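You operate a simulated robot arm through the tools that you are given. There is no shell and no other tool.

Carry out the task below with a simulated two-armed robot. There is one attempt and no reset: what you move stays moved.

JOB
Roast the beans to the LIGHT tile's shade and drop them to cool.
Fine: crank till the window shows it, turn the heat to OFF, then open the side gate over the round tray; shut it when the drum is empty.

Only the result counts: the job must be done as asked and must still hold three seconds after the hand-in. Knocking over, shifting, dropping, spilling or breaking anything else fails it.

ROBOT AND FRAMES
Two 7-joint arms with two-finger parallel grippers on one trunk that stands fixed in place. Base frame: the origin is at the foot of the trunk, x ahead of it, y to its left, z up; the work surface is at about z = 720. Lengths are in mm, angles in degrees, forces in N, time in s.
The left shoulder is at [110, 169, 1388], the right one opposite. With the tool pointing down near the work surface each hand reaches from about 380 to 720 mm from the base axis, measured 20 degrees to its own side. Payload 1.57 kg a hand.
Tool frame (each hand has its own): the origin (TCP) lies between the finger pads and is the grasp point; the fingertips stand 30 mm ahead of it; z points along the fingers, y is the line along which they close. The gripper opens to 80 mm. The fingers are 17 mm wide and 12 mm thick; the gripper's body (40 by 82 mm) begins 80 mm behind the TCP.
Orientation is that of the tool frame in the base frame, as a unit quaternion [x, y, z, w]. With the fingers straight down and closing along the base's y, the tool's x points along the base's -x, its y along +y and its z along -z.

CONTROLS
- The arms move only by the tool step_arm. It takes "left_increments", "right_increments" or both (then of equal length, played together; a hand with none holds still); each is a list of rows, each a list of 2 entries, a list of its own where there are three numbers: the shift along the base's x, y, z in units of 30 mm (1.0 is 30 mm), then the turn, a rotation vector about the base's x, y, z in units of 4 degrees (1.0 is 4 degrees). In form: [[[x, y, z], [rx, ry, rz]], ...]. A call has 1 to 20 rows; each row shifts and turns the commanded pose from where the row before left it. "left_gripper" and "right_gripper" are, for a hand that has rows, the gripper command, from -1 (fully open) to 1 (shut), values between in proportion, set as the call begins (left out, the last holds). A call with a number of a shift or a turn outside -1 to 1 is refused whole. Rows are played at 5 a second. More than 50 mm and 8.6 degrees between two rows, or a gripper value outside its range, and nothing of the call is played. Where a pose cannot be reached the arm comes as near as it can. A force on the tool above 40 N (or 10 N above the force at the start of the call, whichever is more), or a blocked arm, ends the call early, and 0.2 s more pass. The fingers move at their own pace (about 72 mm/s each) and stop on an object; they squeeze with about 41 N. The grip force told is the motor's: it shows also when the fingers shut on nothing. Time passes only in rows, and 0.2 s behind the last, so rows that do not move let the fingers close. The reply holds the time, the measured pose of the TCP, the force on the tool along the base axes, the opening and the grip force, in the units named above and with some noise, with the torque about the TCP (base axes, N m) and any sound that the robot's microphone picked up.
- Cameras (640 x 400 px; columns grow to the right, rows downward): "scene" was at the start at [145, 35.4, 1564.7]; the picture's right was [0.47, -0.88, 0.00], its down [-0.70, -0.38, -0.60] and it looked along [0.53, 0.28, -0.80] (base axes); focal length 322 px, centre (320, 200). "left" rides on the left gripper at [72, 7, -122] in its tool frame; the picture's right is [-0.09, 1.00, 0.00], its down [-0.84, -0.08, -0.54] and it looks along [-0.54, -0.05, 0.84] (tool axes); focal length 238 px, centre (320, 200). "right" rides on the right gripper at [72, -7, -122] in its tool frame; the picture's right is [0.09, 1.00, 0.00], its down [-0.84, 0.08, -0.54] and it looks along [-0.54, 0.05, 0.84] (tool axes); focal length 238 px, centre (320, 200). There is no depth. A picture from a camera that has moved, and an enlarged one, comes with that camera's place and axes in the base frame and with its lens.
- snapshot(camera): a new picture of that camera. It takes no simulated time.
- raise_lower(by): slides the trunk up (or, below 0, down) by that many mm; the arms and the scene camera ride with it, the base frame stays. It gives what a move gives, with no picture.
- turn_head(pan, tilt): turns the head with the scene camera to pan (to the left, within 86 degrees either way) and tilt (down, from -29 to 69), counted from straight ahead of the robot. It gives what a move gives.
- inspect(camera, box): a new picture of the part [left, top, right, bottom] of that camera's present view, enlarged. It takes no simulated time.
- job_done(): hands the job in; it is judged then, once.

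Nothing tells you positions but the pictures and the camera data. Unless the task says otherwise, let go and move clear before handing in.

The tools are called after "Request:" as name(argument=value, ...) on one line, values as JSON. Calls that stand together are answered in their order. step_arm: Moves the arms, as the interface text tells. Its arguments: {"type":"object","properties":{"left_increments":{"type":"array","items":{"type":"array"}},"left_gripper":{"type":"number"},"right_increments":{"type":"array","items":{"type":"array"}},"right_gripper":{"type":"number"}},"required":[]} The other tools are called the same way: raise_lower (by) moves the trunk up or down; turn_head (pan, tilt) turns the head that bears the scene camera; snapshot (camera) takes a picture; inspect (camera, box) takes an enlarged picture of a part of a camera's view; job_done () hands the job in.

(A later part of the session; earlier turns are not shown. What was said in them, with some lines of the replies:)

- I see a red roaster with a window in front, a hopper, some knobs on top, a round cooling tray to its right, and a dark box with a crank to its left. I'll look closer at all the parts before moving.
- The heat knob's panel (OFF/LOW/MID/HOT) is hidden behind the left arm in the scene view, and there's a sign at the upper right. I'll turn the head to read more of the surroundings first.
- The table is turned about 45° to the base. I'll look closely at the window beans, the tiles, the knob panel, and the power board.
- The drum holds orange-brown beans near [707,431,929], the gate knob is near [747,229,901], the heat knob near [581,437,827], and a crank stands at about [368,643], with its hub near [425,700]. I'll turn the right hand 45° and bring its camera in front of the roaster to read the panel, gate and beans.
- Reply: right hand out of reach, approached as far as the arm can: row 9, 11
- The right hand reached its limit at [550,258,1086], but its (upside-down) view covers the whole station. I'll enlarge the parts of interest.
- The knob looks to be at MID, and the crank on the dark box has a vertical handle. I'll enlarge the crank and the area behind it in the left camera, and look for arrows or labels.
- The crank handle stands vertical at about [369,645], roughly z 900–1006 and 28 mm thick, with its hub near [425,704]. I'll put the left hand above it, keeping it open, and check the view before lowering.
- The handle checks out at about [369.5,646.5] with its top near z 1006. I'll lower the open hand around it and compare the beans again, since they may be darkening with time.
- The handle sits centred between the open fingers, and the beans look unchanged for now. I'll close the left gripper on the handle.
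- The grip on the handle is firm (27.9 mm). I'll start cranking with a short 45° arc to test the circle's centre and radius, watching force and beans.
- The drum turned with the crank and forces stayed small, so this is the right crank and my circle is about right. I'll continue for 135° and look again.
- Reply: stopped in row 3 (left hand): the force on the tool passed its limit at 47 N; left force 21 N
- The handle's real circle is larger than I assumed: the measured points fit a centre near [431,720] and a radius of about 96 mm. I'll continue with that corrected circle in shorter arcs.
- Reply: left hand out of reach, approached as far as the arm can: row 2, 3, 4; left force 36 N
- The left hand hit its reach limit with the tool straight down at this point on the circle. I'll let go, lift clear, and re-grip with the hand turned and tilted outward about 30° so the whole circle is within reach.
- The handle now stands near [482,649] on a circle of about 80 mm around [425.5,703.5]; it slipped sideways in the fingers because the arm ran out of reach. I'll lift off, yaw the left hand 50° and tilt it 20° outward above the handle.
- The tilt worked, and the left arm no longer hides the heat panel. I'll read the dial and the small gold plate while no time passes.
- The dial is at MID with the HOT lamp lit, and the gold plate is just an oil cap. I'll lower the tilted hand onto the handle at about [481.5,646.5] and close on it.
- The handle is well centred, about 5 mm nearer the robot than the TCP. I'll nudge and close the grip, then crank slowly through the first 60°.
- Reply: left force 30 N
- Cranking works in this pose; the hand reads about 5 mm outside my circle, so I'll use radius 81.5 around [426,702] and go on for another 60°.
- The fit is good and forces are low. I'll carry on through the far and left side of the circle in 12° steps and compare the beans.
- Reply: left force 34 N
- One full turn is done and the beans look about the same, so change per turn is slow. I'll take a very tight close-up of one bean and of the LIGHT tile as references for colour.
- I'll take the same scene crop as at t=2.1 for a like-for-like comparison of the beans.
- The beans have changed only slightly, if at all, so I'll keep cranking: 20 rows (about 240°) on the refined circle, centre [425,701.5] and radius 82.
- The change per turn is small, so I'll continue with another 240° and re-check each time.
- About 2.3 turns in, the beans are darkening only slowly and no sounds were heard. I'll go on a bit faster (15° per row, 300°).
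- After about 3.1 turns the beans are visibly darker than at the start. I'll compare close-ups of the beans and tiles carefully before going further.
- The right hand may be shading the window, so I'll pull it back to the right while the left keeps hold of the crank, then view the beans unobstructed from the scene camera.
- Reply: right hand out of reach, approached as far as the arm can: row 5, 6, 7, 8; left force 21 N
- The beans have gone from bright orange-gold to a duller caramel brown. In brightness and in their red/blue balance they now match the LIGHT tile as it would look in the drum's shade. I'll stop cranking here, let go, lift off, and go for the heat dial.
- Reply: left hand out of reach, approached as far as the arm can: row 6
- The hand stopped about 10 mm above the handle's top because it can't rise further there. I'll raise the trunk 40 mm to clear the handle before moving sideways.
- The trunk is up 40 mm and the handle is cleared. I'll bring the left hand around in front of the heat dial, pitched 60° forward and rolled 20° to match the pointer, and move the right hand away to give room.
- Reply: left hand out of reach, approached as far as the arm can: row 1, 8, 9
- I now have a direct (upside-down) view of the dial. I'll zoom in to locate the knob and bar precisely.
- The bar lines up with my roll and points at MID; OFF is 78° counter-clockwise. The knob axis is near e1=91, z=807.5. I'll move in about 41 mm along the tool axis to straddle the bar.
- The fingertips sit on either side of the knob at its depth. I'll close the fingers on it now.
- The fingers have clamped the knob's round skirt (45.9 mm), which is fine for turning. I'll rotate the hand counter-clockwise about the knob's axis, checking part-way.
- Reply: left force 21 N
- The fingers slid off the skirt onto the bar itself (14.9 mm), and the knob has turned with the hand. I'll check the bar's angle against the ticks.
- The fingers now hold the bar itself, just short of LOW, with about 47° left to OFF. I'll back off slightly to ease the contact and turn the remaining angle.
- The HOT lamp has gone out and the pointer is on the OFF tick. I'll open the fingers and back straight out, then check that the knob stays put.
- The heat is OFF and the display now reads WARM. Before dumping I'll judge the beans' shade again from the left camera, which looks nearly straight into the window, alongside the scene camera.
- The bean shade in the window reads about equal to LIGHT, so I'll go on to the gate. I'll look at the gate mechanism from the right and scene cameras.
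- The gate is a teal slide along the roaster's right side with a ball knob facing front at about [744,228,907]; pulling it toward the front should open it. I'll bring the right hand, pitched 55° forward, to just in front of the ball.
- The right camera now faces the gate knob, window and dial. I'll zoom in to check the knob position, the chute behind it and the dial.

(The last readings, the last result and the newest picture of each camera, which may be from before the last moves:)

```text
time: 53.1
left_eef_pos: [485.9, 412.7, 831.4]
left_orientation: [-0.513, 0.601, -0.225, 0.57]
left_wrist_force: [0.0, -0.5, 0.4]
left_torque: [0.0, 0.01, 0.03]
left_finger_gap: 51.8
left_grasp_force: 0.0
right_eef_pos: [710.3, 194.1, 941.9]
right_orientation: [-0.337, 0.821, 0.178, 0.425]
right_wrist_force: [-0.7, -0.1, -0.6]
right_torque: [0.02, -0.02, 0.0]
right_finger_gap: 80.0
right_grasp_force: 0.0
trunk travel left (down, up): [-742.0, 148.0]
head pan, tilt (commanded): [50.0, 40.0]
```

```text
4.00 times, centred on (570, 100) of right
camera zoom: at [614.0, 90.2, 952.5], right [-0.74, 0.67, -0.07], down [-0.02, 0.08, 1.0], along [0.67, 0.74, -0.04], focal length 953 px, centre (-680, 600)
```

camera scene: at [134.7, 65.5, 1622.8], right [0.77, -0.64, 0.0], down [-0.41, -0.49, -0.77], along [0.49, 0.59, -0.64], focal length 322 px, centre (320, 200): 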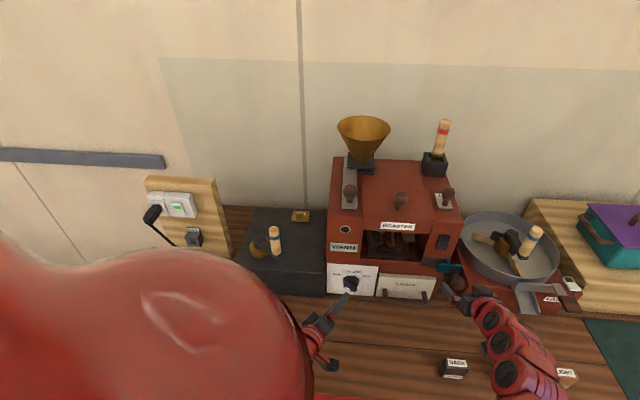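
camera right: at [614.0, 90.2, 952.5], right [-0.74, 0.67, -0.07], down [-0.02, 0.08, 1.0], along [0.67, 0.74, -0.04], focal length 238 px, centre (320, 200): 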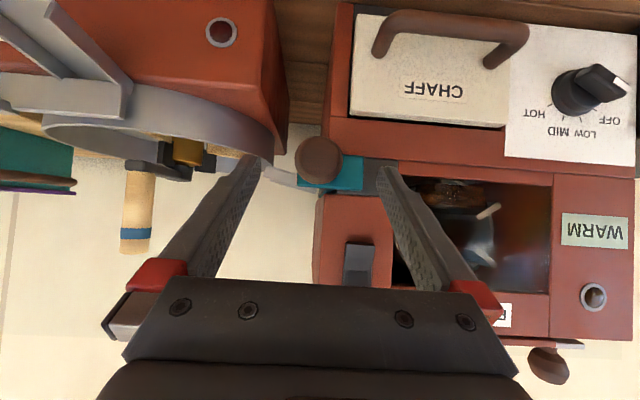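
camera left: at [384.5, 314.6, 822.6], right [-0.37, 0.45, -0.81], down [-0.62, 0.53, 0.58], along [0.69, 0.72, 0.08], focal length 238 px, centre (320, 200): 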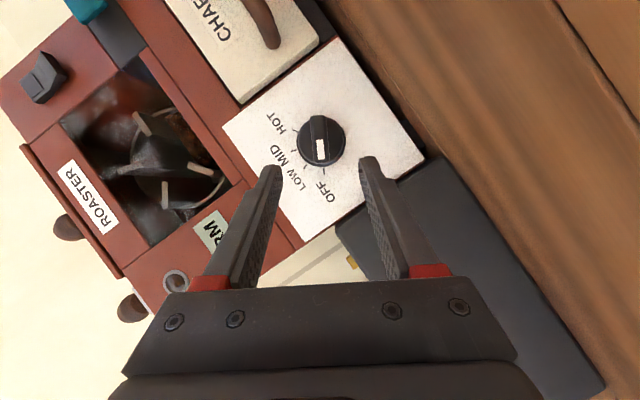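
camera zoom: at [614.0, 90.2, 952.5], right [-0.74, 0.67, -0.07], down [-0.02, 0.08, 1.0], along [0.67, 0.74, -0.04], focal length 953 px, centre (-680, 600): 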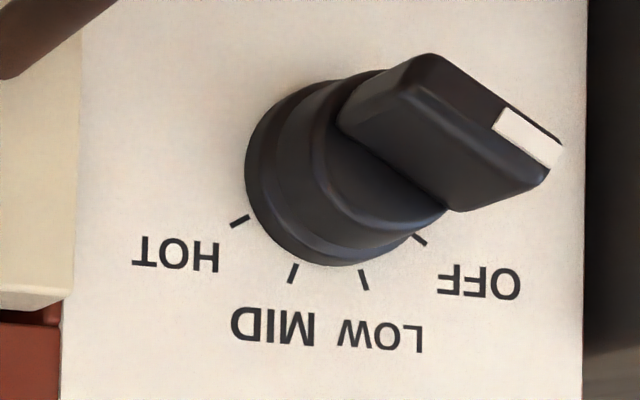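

The dial is clearly at OFF, a small chute leads from the gate to the tray, and the ball is centred between my open fingers about 60 mm ahead. I'll advance onto the ball and close.

Request:
step_arm(right_increments=[[[0.397, 0.371, -0.338], [0, 0, 0]], [[0.397, 0.371, -0.338], [0, 0, 0]], [[0.397, 0.371, -0.338], [0, 0, 0]]])

Request:
step_arm(right_increments=[[[0, 0, 0], [0, 0, 0]], [[0, 0, 0], [0, 0, 0]]], right_gripper=1)

Request:
snapshot(camera="right")

Request:
inspect(camera="scene", box=[375, 225, 535, 325])

```text
time: 53.9
left_eef_pos: [486.8, 414.1, 831.1]
left_orientation: [-0.513, 0.6, -0.227, 0.57]
left_wrist_force: [0.0, 0.5, -0.5]
left_torque: [0.03, 0.01, -0.03]
left_finger_gap: 51.9
left_grasp_force: 0.1
right_eef_pos: [746.0, 226.0, 911.0]
right_orientation: [-0.337, 0.821, 0.178, 0.425]
right_wrist_force: [-0.2, 0.5, 0.0]
right_torque: [-0.02, 0.02, 0.02]
right_finger_gap: 79.9
right_grasp_force: 0.0
trunk travel left (down, up): [-742.0, 148.0]
head pan, tilt (commanded): [50.0, 40.0]
```

```text
time: 54.5
left_eef_pos: [485.9, 413.0, 831.4]
left_orientation: [-0.513, 0.6, -0.225, 0.571]
left_wrist_force: [0.2, -1.3, 0.7]
left_torque: [0.0, -0.02, 0.02]
left_finger_gap: 51.9
left_grasp_force: 0.1
right_eef_pos: [744.5, 227.1, 910.8]
right_orientation: [-0.337, 0.821, 0.178, 0.424]
right_wrist_force: [-2.8, 1.5, 0.1]
right_torque: [-0.44, 0.08, -0.07]
right_finger_gap: 37.6
right_grasp_force: 24.9
trunk travel left (down, up): [-742.0, 148.0]
head pan, tilt (commanded): [50.0, 40.0]
```

```text
taken
camera right: at [648.5, 123.1, 921.8], right [-0.74, 0.67, -0.07], down [-0.02, 0.08, 1.0], along [0.67, 0.74, -0.04], focal length 238 px, centre (320, 200)
```

right: 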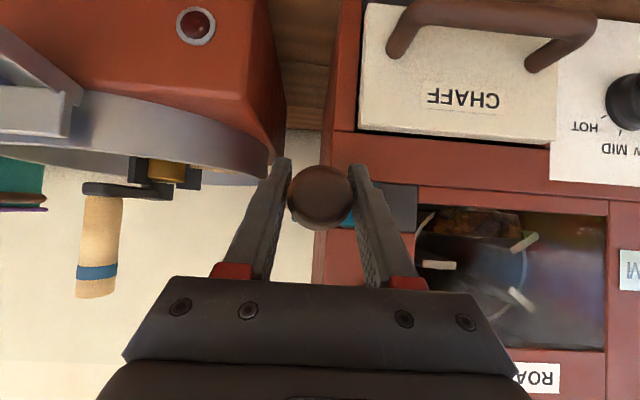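

```text
4.00 times, centred on (455, 275) of scene
camera zoom: at [133.7, 65.8, 1622.9], right [0.77, -0.64, 0.0], down [-0.41, -0.49, -0.77], along [0.49, 0.59, -0.64], focal length 1287 px, centre (-220, -100)
```

zoom: 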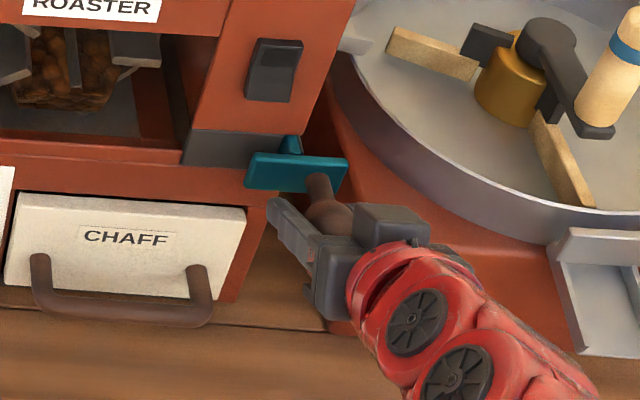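

The ball is gripped (37.6 mm). I'll pull it gently toward the front (along −e2) by about 30 mm and see whether the slide moves.

Request:
step_arm(right_increments=[[[-0.236, -0.236, 0], [0, 0, 0]], [[-0.236, -0.236, 0], [0, 0, 0]], [[-0.236, -0.236, 0], [0, 0, 0]]])

Request:
snapshot(camera="right")

Request:
inspect(camera="scene", box=[375, 225, 535, 325])

```text
time: 55.3
left_eef_pos: [483.6, 413.3, 832.2]
left_orientation: [-0.513, 0.6, -0.225, 0.571]
left_wrist_force: [-0.5, 0.9, -1.1]
left_torque: [-0.02, 0.0, -0.01]
left_finger_gap: 52.1
left_grasp_force: 0.1
right_eef_pos: [722.0, 205.7, 911.6]
right_orientation: [-0.337, 0.821, 0.178, 0.424]
right_wrist_force: [-3.9, 2.8, 0.3]
right_torque: [0.83, -0.64, 0.52]
right_finger_gap: 37.4
right_grasp_force: 44.1
trunk travel left (down, up): [-742.0, 148.0]
head pan, tilt (commanded): [50.0, 40.0]
```

```text
taken
camera right: at [626.5, 101.3, 921.9], right [-0.74, 0.67, -0.07], down [-0.02, 0.08, 1.0], along [0.67, 0.74, -0.04], focal length 238 px, centre (320, 200)
```

right: 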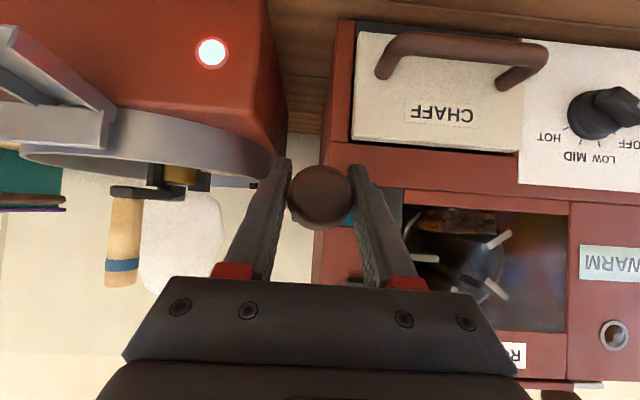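

```text
4.00 times, centred on (455, 275) of scene
camera zoom: at [133.2, 65.7, 1622.9], right [0.77, -0.64, 0.0], down [-0.41, -0.49, -0.77], along [0.49, 0.59, -0.64], focal length 1287 px, centre (-220, -100)
```

zoom: 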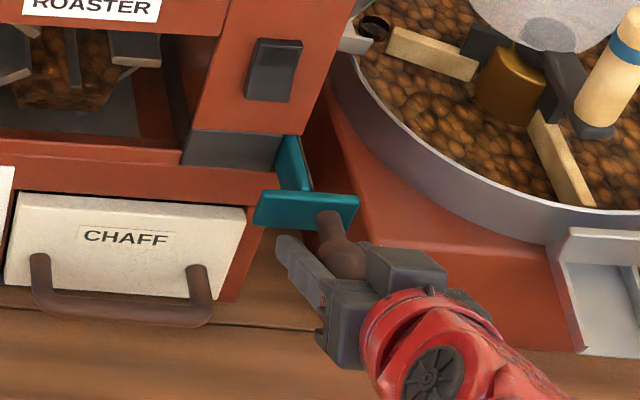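

The gate slid open about 30 mm and beans are pouring into the round tray. I'll check the tray, the drum and the flow.

Request:
inspect(camera="scene", box=[450, 200, 570, 300])

Request:
inspect(camera="scene", box=[360, 220, 440, 270])

Request:
inspect(camera="scene", box=[435, 200, 585, 395])

```text
4.00 times, centred on (510, 250) of scene
camera zoom: at [133.2, 65.7, 1622.9], right [0.77, -0.64, 0.0], down [-0.41, -0.49, -0.77], along [0.49, 0.59, -0.64], focal length 1287 px, centre (-440, 0)
```

zoom: 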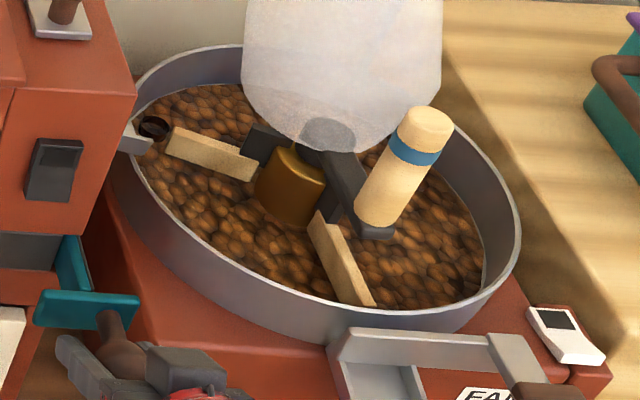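

```text
8.00 times, centred on (400, 245) of scene
camera zoom: at [133.2, 65.7, 1622.9], right [0.77, -0.64, 0.0], down [-0.41, -0.49, -0.77], along [0.49, 0.59, -0.64], focal length 2574 px, centre (-320, -160)
```

zoom: 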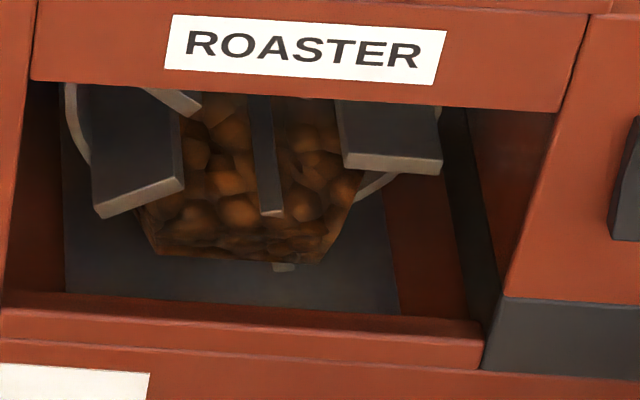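

```text
2.05 times, centred on (510, 298) of scene
camera zoom: at [133.2, 65.7, 1622.9], right [0.77, -0.64, 0.0], down [-0.41, -0.49, -0.77], along [0.49, 0.59, -0.64], focal length 660 px, centre (-70, 0)
```

zoom: 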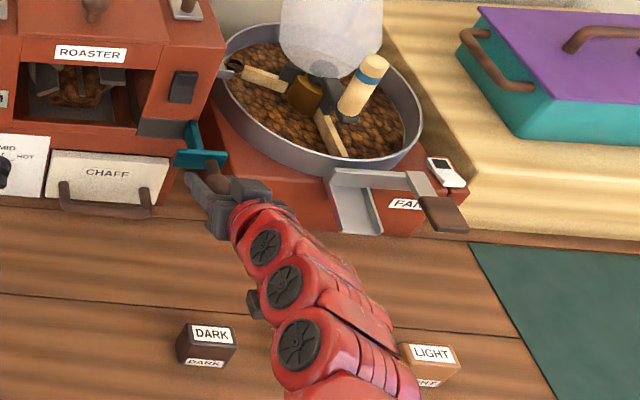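

Beans now cover the tray and match the LIGHT tile's shade closely, while some remain in the drum. I'll pull the gate further open and watch the drum empty.

Request:
step_arm(right_increments=[[[-0.236, -0.236, 0], [0, 0, 0]], [[-0.236, -0.236, 0], [0, 0, 0]], [[-0.236, -0.236, 0], [0, 0, 0]], [[0, 0, 0], [0, 0, 0]]])

Request:
inspect(camera="scene", box=[360, 200, 560, 325])

Request:
inspect(camera="scene", box=[360, 220, 440, 270])

Request:
snapshot(camera="right")

```text
time: 56.3
left_eef_pos: [485.2, 414.0, 830.9]
left_orientation: [-0.514, 0.6, -0.226, 0.57]
left_wrist_force: [-0.3, 0.4, 0.5]
left_torque: [0.05, 0.02, 0.0]
left_finger_gap: 52.0
left_grasp_force: 0.1
right_eef_pos: [700.5, 184.4, 911.0]
right_orientation: [-0.338, 0.821, 0.178, 0.424]
right_wrist_force: [-2.0, 11.4, -1.0]
right_torque: [0.28, -0.25, 0.47]
right_finger_gap: 37.4
right_grasp_force: 43.5
trunk travel left (down, up): [-742.0, 148.0]
head pan, tilt (commanded): [50.0, 40.0]
```

```text
3.20 times, centred on (460, 262) of scene
camera zoom: at [133.7, 67.3, 1622.8], right [0.77, -0.64, 0.0], down [-0.41, -0.49, -0.77], along [0.49, 0.59, -0.64], focal length 1029 px, centre (-128, 0)
```

zoom: 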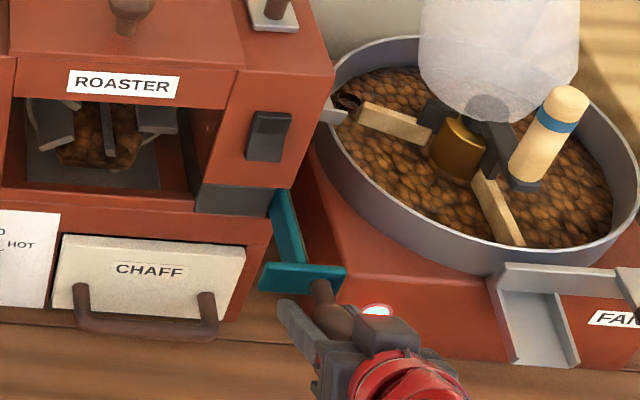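

```text
8.00 times, centred on (400, 245) of scene
camera zoom: at [133.7, 67.3, 1622.8], right [0.77, -0.64, 0.0], down [-0.41, -0.49, -0.77], along [0.49, 0.59, -0.64], focal length 2574 px, centre (-320, -160)
```

zoom: 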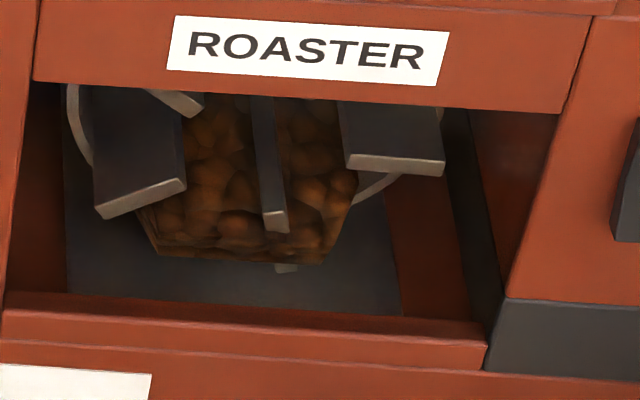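

```text
taken
camera right: at [605.9, 80.4, 921.8], right [-0.74, 0.67, -0.07], down [-0.02, 0.08, 1.0], along [0.67, 0.74, -0.04], focal length 238 px, centre (320, 200)
```

right: 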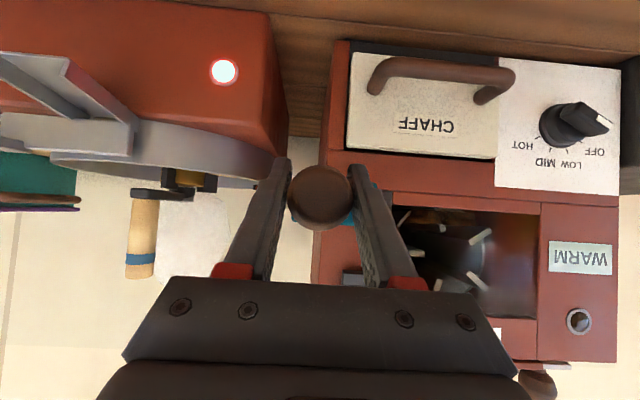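

The gate is about 61 mm open. I'll hold for a second and see whether the drum's beans keep going down.

Request:
step_arm(right_increments=[[[0, 0, 0], [0, 0, 0]], [[0, 0, 0], [0, 0, 0]], [[0, 0, 0], [0, 0, 0]], [[0, 0, 0], [0, 0, 0]], [[0, 0, 0], [0, 0, 0]]])

Request:
inspect(camera="scene", box=[360, 220, 440, 270])

Request:
inspect(camera="scene", box=[450, 200, 570, 300])

Request:
inspect(camera="right", box=[370, 190, 560, 330])

```text
time: 57.5
left_eef_pos: [485.4, 415.5, 830.2]
left_orientation: [-0.513, 0.6, -0.226, 0.571]
left_wrist_force: [-0.1, -0.3, -1.3]
left_torque: [0.02, -0.02, 0.01]
left_finger_gap: 52.1
left_grasp_force: 0.1
right_eef_pos: [701.5, 185.6, 910.0]
right_orientation: [-0.338, 0.821, 0.178, 0.424]
right_wrist_force: [-8.1, 13.3, -1.9]
right_torque: [0.11, -0.01, 0.48]
right_finger_gap: 37.3
right_grasp_force: 43.9
trunk travel left (down, up): [-742.0, 148.0]
head pan, tilt (commanded): [50.0, 40.0]
```

```text
8.00 times, centred on (400, 245) of scene
camera zoom: at [133.2, 68.1, 1622.8], right [0.77, -0.64, 0.0], down [-0.41, -0.49, -0.77], along [0.49, 0.59, -0.64], focal length 2574 px, centre (-320, -160)
```

zoom: 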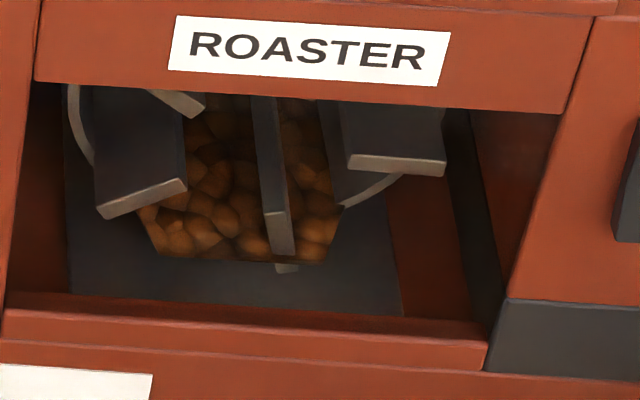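

```text
4.00 times, centred on (510, 250) of scene
camera zoom: at [133.2, 68.1, 1622.8], right [0.77, -0.64, 0.0], down [-0.41, -0.49, -0.77], along [0.49, 0.59, -0.64], focal length 1287 px, centre (-440, 0)
```

zoom: 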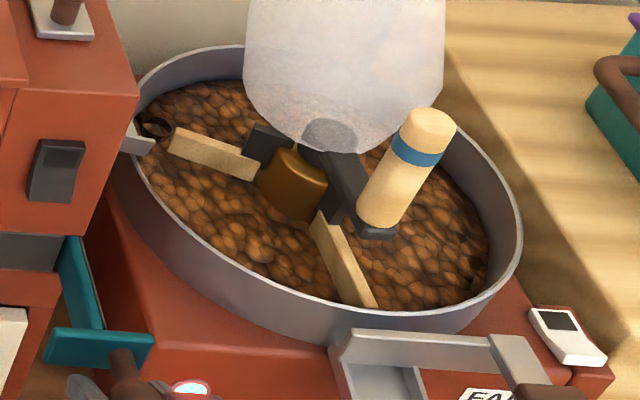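

```text
2.86 times, centred on (465, 260) of right
camera zoom: at [605.8, 80.5, 921.9], right [-0.74, 0.67, -0.07], down [-0.02, 0.08, 1.0], along [0.67, 0.74, -0.04], focal length 681 px, centre (-94, 29)
```

zoom: 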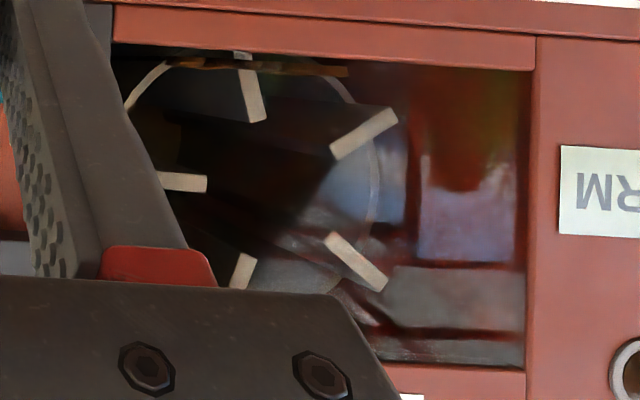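

The bean heap in the drum has shrunk to a thin layer, so it is emptying by itself. I'll keep the gate open two more seconds.

Request:
step_arm(right_increments=[[[0, 0, 0], [0, 0, 0]], [[0, 0, 0], [0, 0, 0]], [[0, 0, 0], [0, 0, 0]], [[0, 0, 0], [0, 0, 0]], [[0, 0, 0], [0, 0, 0]], [[0, 0, 0], [0, 0, 0]], [[0, 0, 0], [0, 0, 0]], [[0, 0, 0], [0, 0, 0]], [[0, 0, 0], [0, 0, 0]], [[0, 0, 0], [0, 0, 0]]])

Request:
inspect(camera="scene", box=[360, 220, 440, 270])

Request:
inspect(camera="scene", box=[420, 200, 570, 325])

Request:
inspect(camera="right", box=[370, 190, 560, 330])

```text
time: 59.7
left_eef_pos: [485.8, 412.7, 830.6]
left_orientation: [-0.513, 0.6, -0.226, 0.571]
left_wrist_force: [-1.1, 0.2, -0.1]
left_torque: [-0.03, 0.02, 0.02]
left_finger_gap: 52.1
left_grasp_force: 0.1
right_eef_pos: [700.7, 185.0, 910.7]
right_orientation: [-0.338, 0.821, 0.177, 0.424]
right_wrist_force: [-9.6, 14.8, -4.5]
right_torque: [-0.09, -0.09, 0.44]
right_finger_gap: 37.2
right_grasp_force: 43.4
trunk travel left (down, up): [-742.0, 148.0]
head pan, tilt (commanded): [50.0, 40.0]
```

```text
8.00 times, centred on (400, 245) of scene
camera zoom: at [133.0, 68.5, 1622.8], right [0.77, -0.64, 0.0], down [-0.41, -0.49, -0.77], along [0.49, 0.59, -0.64], focal length 2574 px, centre (-320, -160)
```

zoom: 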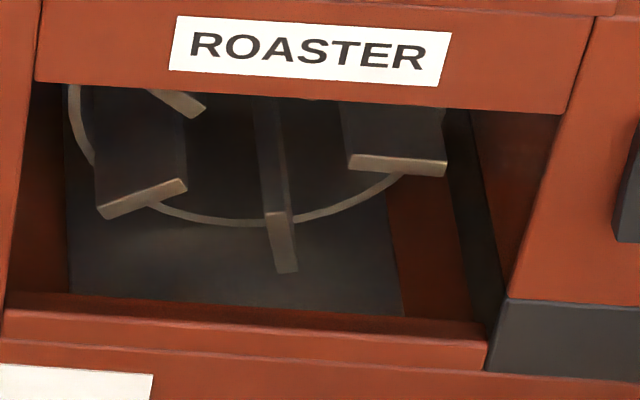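

```text
3.20 times, centred on (495, 262) of scene
camera zoom: at [133.0, 68.5, 1622.8], right [0.77, -0.64, 0.0], down [-0.41, -0.49, -0.77], along [0.49, 0.59, -0.64], focal length 1029 px, centre (-240, 0)
```

zoom: 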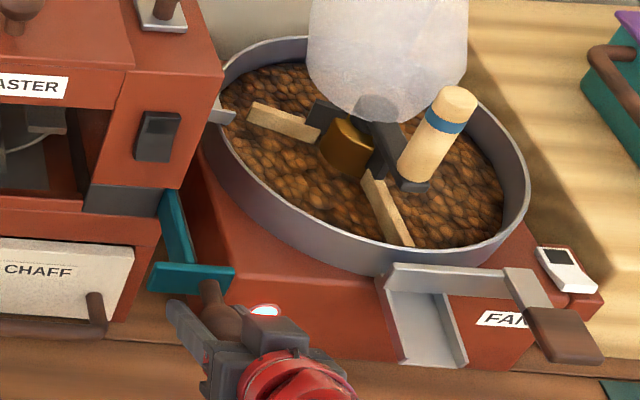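

```text
2.86 times, centred on (465, 260) of right
camera zoom: at [605.8, 80.5, 922.0], right [-0.74, 0.67, -0.07], down [-0.02, 0.08, 1.0], along [0.67, 0.74, -0.04], focal length 681 px, centre (-94, 29)
```

zoom: 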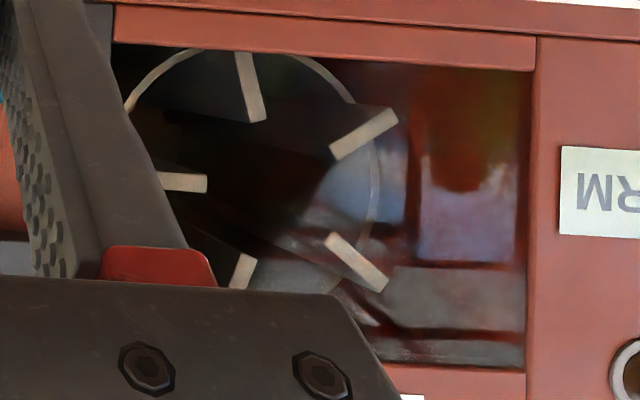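

The drum is empty. I'll push the gate shut again by the same 60 mm, with a small extra push at the end.

Request:
step_arm(right_increments=[[[0.236, 0.236, 0], [0, 0, 0]], [[0.236, 0.236, 0], [0, 0, 0]], [[0.236, 0.236, 0], [0, 0, 0]], [[0.236, 0.236, 0], [0, 0, 0]], [[0.236, 0.236, 0], [0, 0, 0]], [[0.236, 0.236, 0], [0, 0, 0]], [[0.05, 0.05, 0], [0, 0, 0]], [[0, 0, 0], [0, 0, 0]]])

Request:
snapshot(camera="right")

Request:
inspect(camera="scene", box=[375, 225, 535, 325])

```text
time: 61.5
left_eef_pos: [484.0, 413.3, 830.2]
left_orientation: [-0.513, 0.6, -0.225, 0.571]
left_wrist_force: [0.2, 0.2, 0.6]
left_torque: [0.01, 0.01, -0.01]
left_finger_gap: 52.3
left_grasp_force: 0.1
right_eef_pos: [744.2, 228.3, 910.5]
right_orientation: [-0.338, 0.822, 0.178, 0.424]
right_wrist_force: [-17.7, -1.2, -5.5]
right_torque: [-0.78, 0.2, 0.61]
right_finger_gap: 37.8
right_grasp_force: 44.2
trunk travel left (down, up): [-742.0, 148.0]
head pan, tilt (commanded): [50.0, 40.0]
```

```text
taken
camera right: at [648.4, 123.2, 922.2], right [-0.74, 0.67, -0.07], down [-0.02, 0.08, 1.0], along [0.67, 0.74, -0.04], focal length 238 px, centre (320, 200)
```

right: 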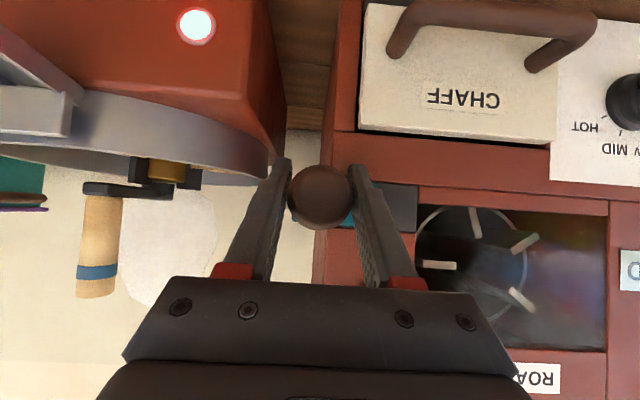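

```text
4.00 times, centred on (455, 275) of scene
camera zoom: at [131.8, 65.6, 1623.0], right [0.77, -0.64, 0.0], down [-0.41, -0.49, -0.77], along [0.49, 0.59, -0.64], focal length 1287 px, centre (-220, -100)
```

zoom: 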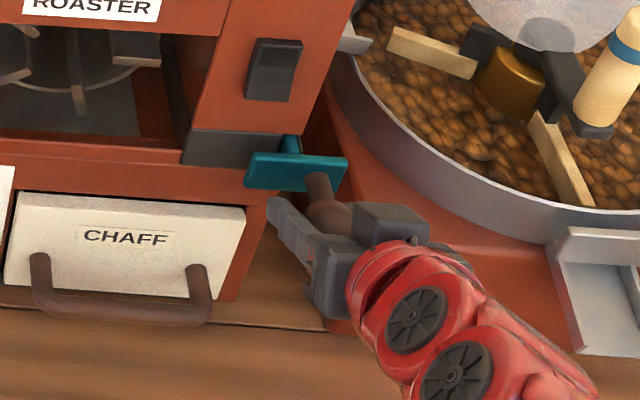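

The gate is back in its original shut position and presses against its stop. I'll release the ball and back the right hand straight out.

Request:
step_arm(right_increments=[[[0, 0, 0], [0, 0, 0]], [[0, 0, 0], [0, 0, 0]], [[-0.386, -0.386, 0.383], [0, 0, 0]], [[-0.386, -0.386, 0.383], [0, 0, 0]], [[-0.386, -0.386, 0.383], [0, 0, 0]], [[-0.4, -0.5, 0.4], [0, 0, 0]], [[-0.4, -0.5, 0.4], [0, 0, 0]]], right_gripper=-1)

Request:
snapshot(camera="right")

Request:
inspect(camera="scene", box=[375, 225, 535, 325])

Request:
snapshot(camera="scene")

```text
time: 63.1
left_eef_pos: [486.4, 413.3, 830.5]
left_orientation: [-0.513, 0.6, -0.226, 0.571]
left_wrist_force: [0.5, -0.4, -0.8]
left_torque: [0.0, -0.01, -0.03]
left_finger_gap: 52.2
left_grasp_force: 0.1
right_eef_pos: [691.0, 161.4, 969.4]
right_orientation: [-0.337, 0.821, 0.178, 0.424]
right_wrist_force: [-1.1, 0.7, 0.2]
right_torque: [-0.03, -0.06, -0.01]
right_finger_gap: 80.1
right_grasp_force: 0.0
trunk travel left (down, up): [-742.0, 148.0]
head pan, tilt (commanded): [50.0, 40.0]
```

```text
taken
camera right: at [594.4, 57.4, 979.8], right [-0.74, 0.67, -0.07], down [-0.02, 0.08, 1.0], along [0.67, 0.74, -0.04], focal length 238 px, centre (320, 200)
```

right: 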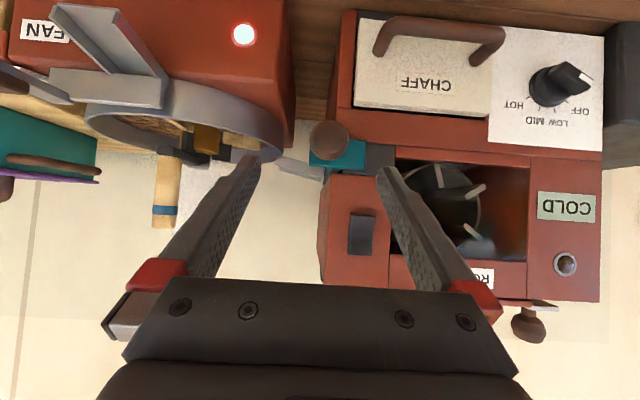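

```text
4.00 times, centred on (455, 275) of scene
camera zoom: at [133.8, 65.2, 1623.0], right [0.77, -0.64, 0.0], down [-0.41, -0.49, -0.77], along [0.49, 0.59, -0.64], focal length 1287 px, centre (-220, -100)
```

zoom: 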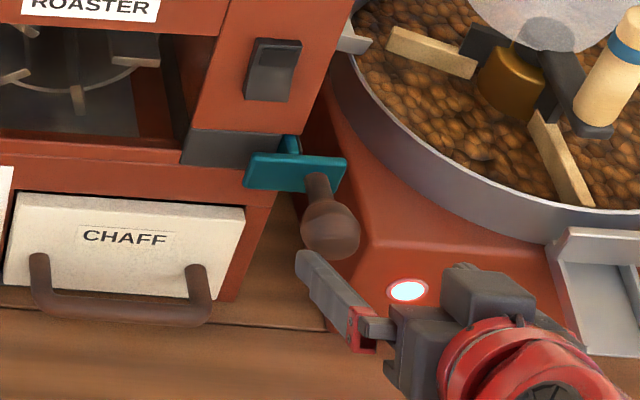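

```text
taken
camera scene: at [133.8, 65.2, 1623.0], right [0.77, -0.64, 0.0], down [-0.41, -0.49, -0.77], along [0.49, 0.59, -0.64], focal length 322 px, centre (320, 200)
```

scene: 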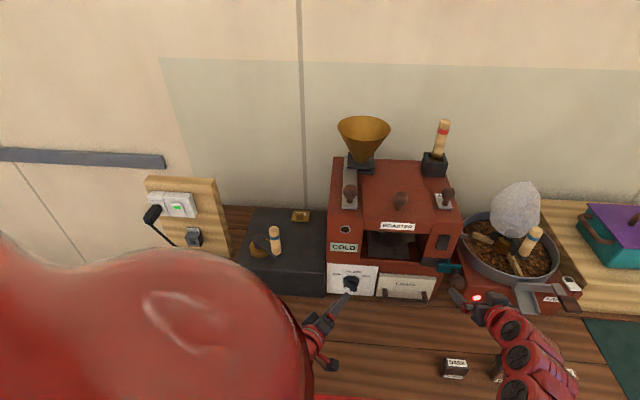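

Gate shut, drum empty, dial at OFF, and the display reads COLD. I'll move both hands clear and take a last look at everything.

Request:
step_arm(right_increments=[[[-0.4, -0.8, 0.5], [0, 0, 0]], [[-0.4, -0.8, 0.5], [0, 0, 0]], [[-0.4, -0.8, 0.5], [0, 0, 0]], [[-0.4, -0.8, 0.5], [0, 0, 0]], [[0, 0, 0], [0, 0, 0]]], left_increments=[[[-0.2, -0.3, 0.6], [0, 0, 0]], [[-0.2, -0.3, 0.6], [0, 0, 0]], [[-0.2, -0.3, 0.6], [0, 0, 0]], [[-0.2, -0.3, 0.6], [0, 0, 0]], [[0, 0, 0], [0, 0, 0]]])

Request:
snapshot(camera="scene")

Request:
inspect(camera="scene", box=[320, 200, 590, 330])

Request:
inspect(camera="scene", box=[325, 210, 465, 310])

Request:
snapshot(camera="right")

```text
time: 64.3
left_eef_pos: [461.4, 375.6, 901.8]
left_orientation: [-0.513, 0.6, -0.225, 0.57]
left_wrist_force: [-0.2, 0.1, -0.8]
left_torque: [-0.02, -0.02, -0.03]
left_finger_gap: 52.2
left_grasp_force: 0.0
right_eef_pos: [642.3, 65.8, 1028.5]
right_orientation: [-0.338, 0.821, 0.178, 0.425]
right_wrist_force: [0.4, 0.0, 0.1]
right_torque: [-0.01, 0.01, -0.02]
right_finger_gap: 79.9
right_grasp_force: 0.0
trunk travel left (down, up): [-742.0, 148.0]
head pan, tilt (commanded): [50.0, 40.0]
```

```text
taken
camera scene: at [134.9, 66.4, 1622.8], right [0.77, -0.64, 0.0], down [-0.41, -0.49, -0.77], along [0.49, 0.59, -0.64], focal length 322 px, centre (320, 200)
```

scene: 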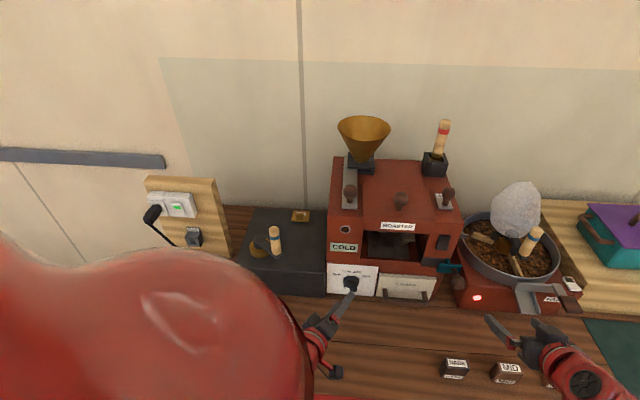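

```text
2.37 times, centred on (455, 265) of scene
camera zoom: at [134.9, 66.4, 1622.8], right [0.77, -0.64, 0.0], down [-0.41, -0.49, -0.77], along [0.49, 0.59, -0.64], focal length 762 px, centre (0, 46)
```

zoom: 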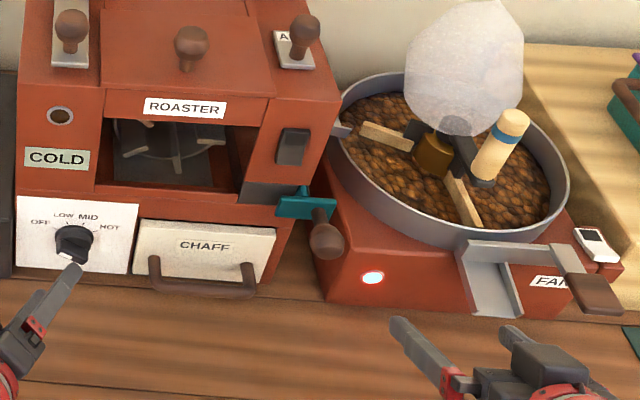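

```text
4.00 times, centred on (395, 260) of scene
camera zoom: at [134.9, 66.4, 1622.8], right [0.77, -0.64, 0.0], down [-0.41, -0.49, -0.77], along [0.49, 0.59, -0.64], focal length 1287 px, centre (20, -40)
```

zoom: 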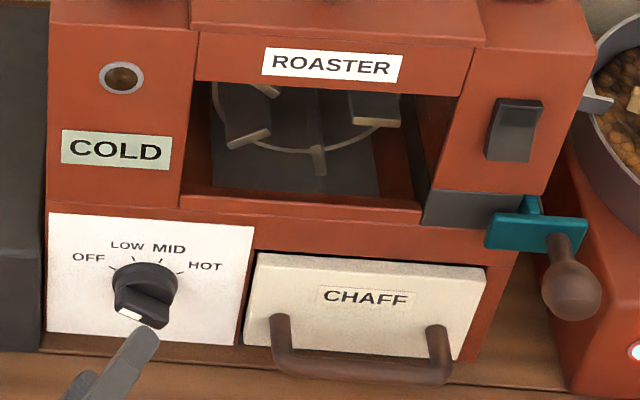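

```text
taken
camera right: at [546.1, -38.6, 1040.0], right [-0.74, 0.67, -0.07], down [-0.02, 0.08, 1.0], along [0.67, 0.74, -0.04], focal length 238 px, centre (320, 200)
```

right: 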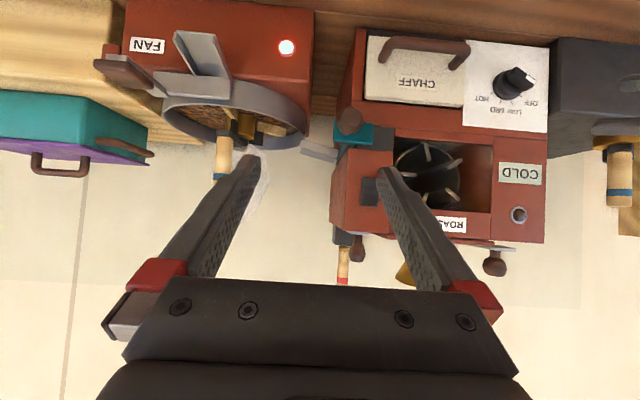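

The drum is empty, the dial is at OFF with the display at COLD, and the gate is back at its original shut position. All the beans are in the round tray and both hands are clear. I judged the shade by eye and it is close to LIGHT, though possibly a touch on the darker side. I'm handing in.

Request:
job_done()

```text
The job is handed in.
```

I've handed the job in. The beans are roasted and in the round tray, but their match to the LIGHT tile is my judgement by eye.

- **Shade:** I stopped after a little over three turns of the crank, when the beans looked level with the LIGHT tile. They might be slightly darker than the tile. The drum is shaded and behind glass, so I couldn't compare them side by side before dropping them.
- **Heat:** the dial is at OFF, and the display had dropped from HOT to COLD by the end.
- **Drop:** I opened the side gate about 60 mm. The drum emptied by itself in about five seconds, and I saw no beans outside the tray.
- **Gate:** it is shut again, back in its starting position.
- **Afterwards:** I let go of everything and moved both hands clear. I saw nothing knocked over or shifted. A lamp on the tray base came on when the beans dropped. I didn't touch the fan, as you hadn't asked for it.
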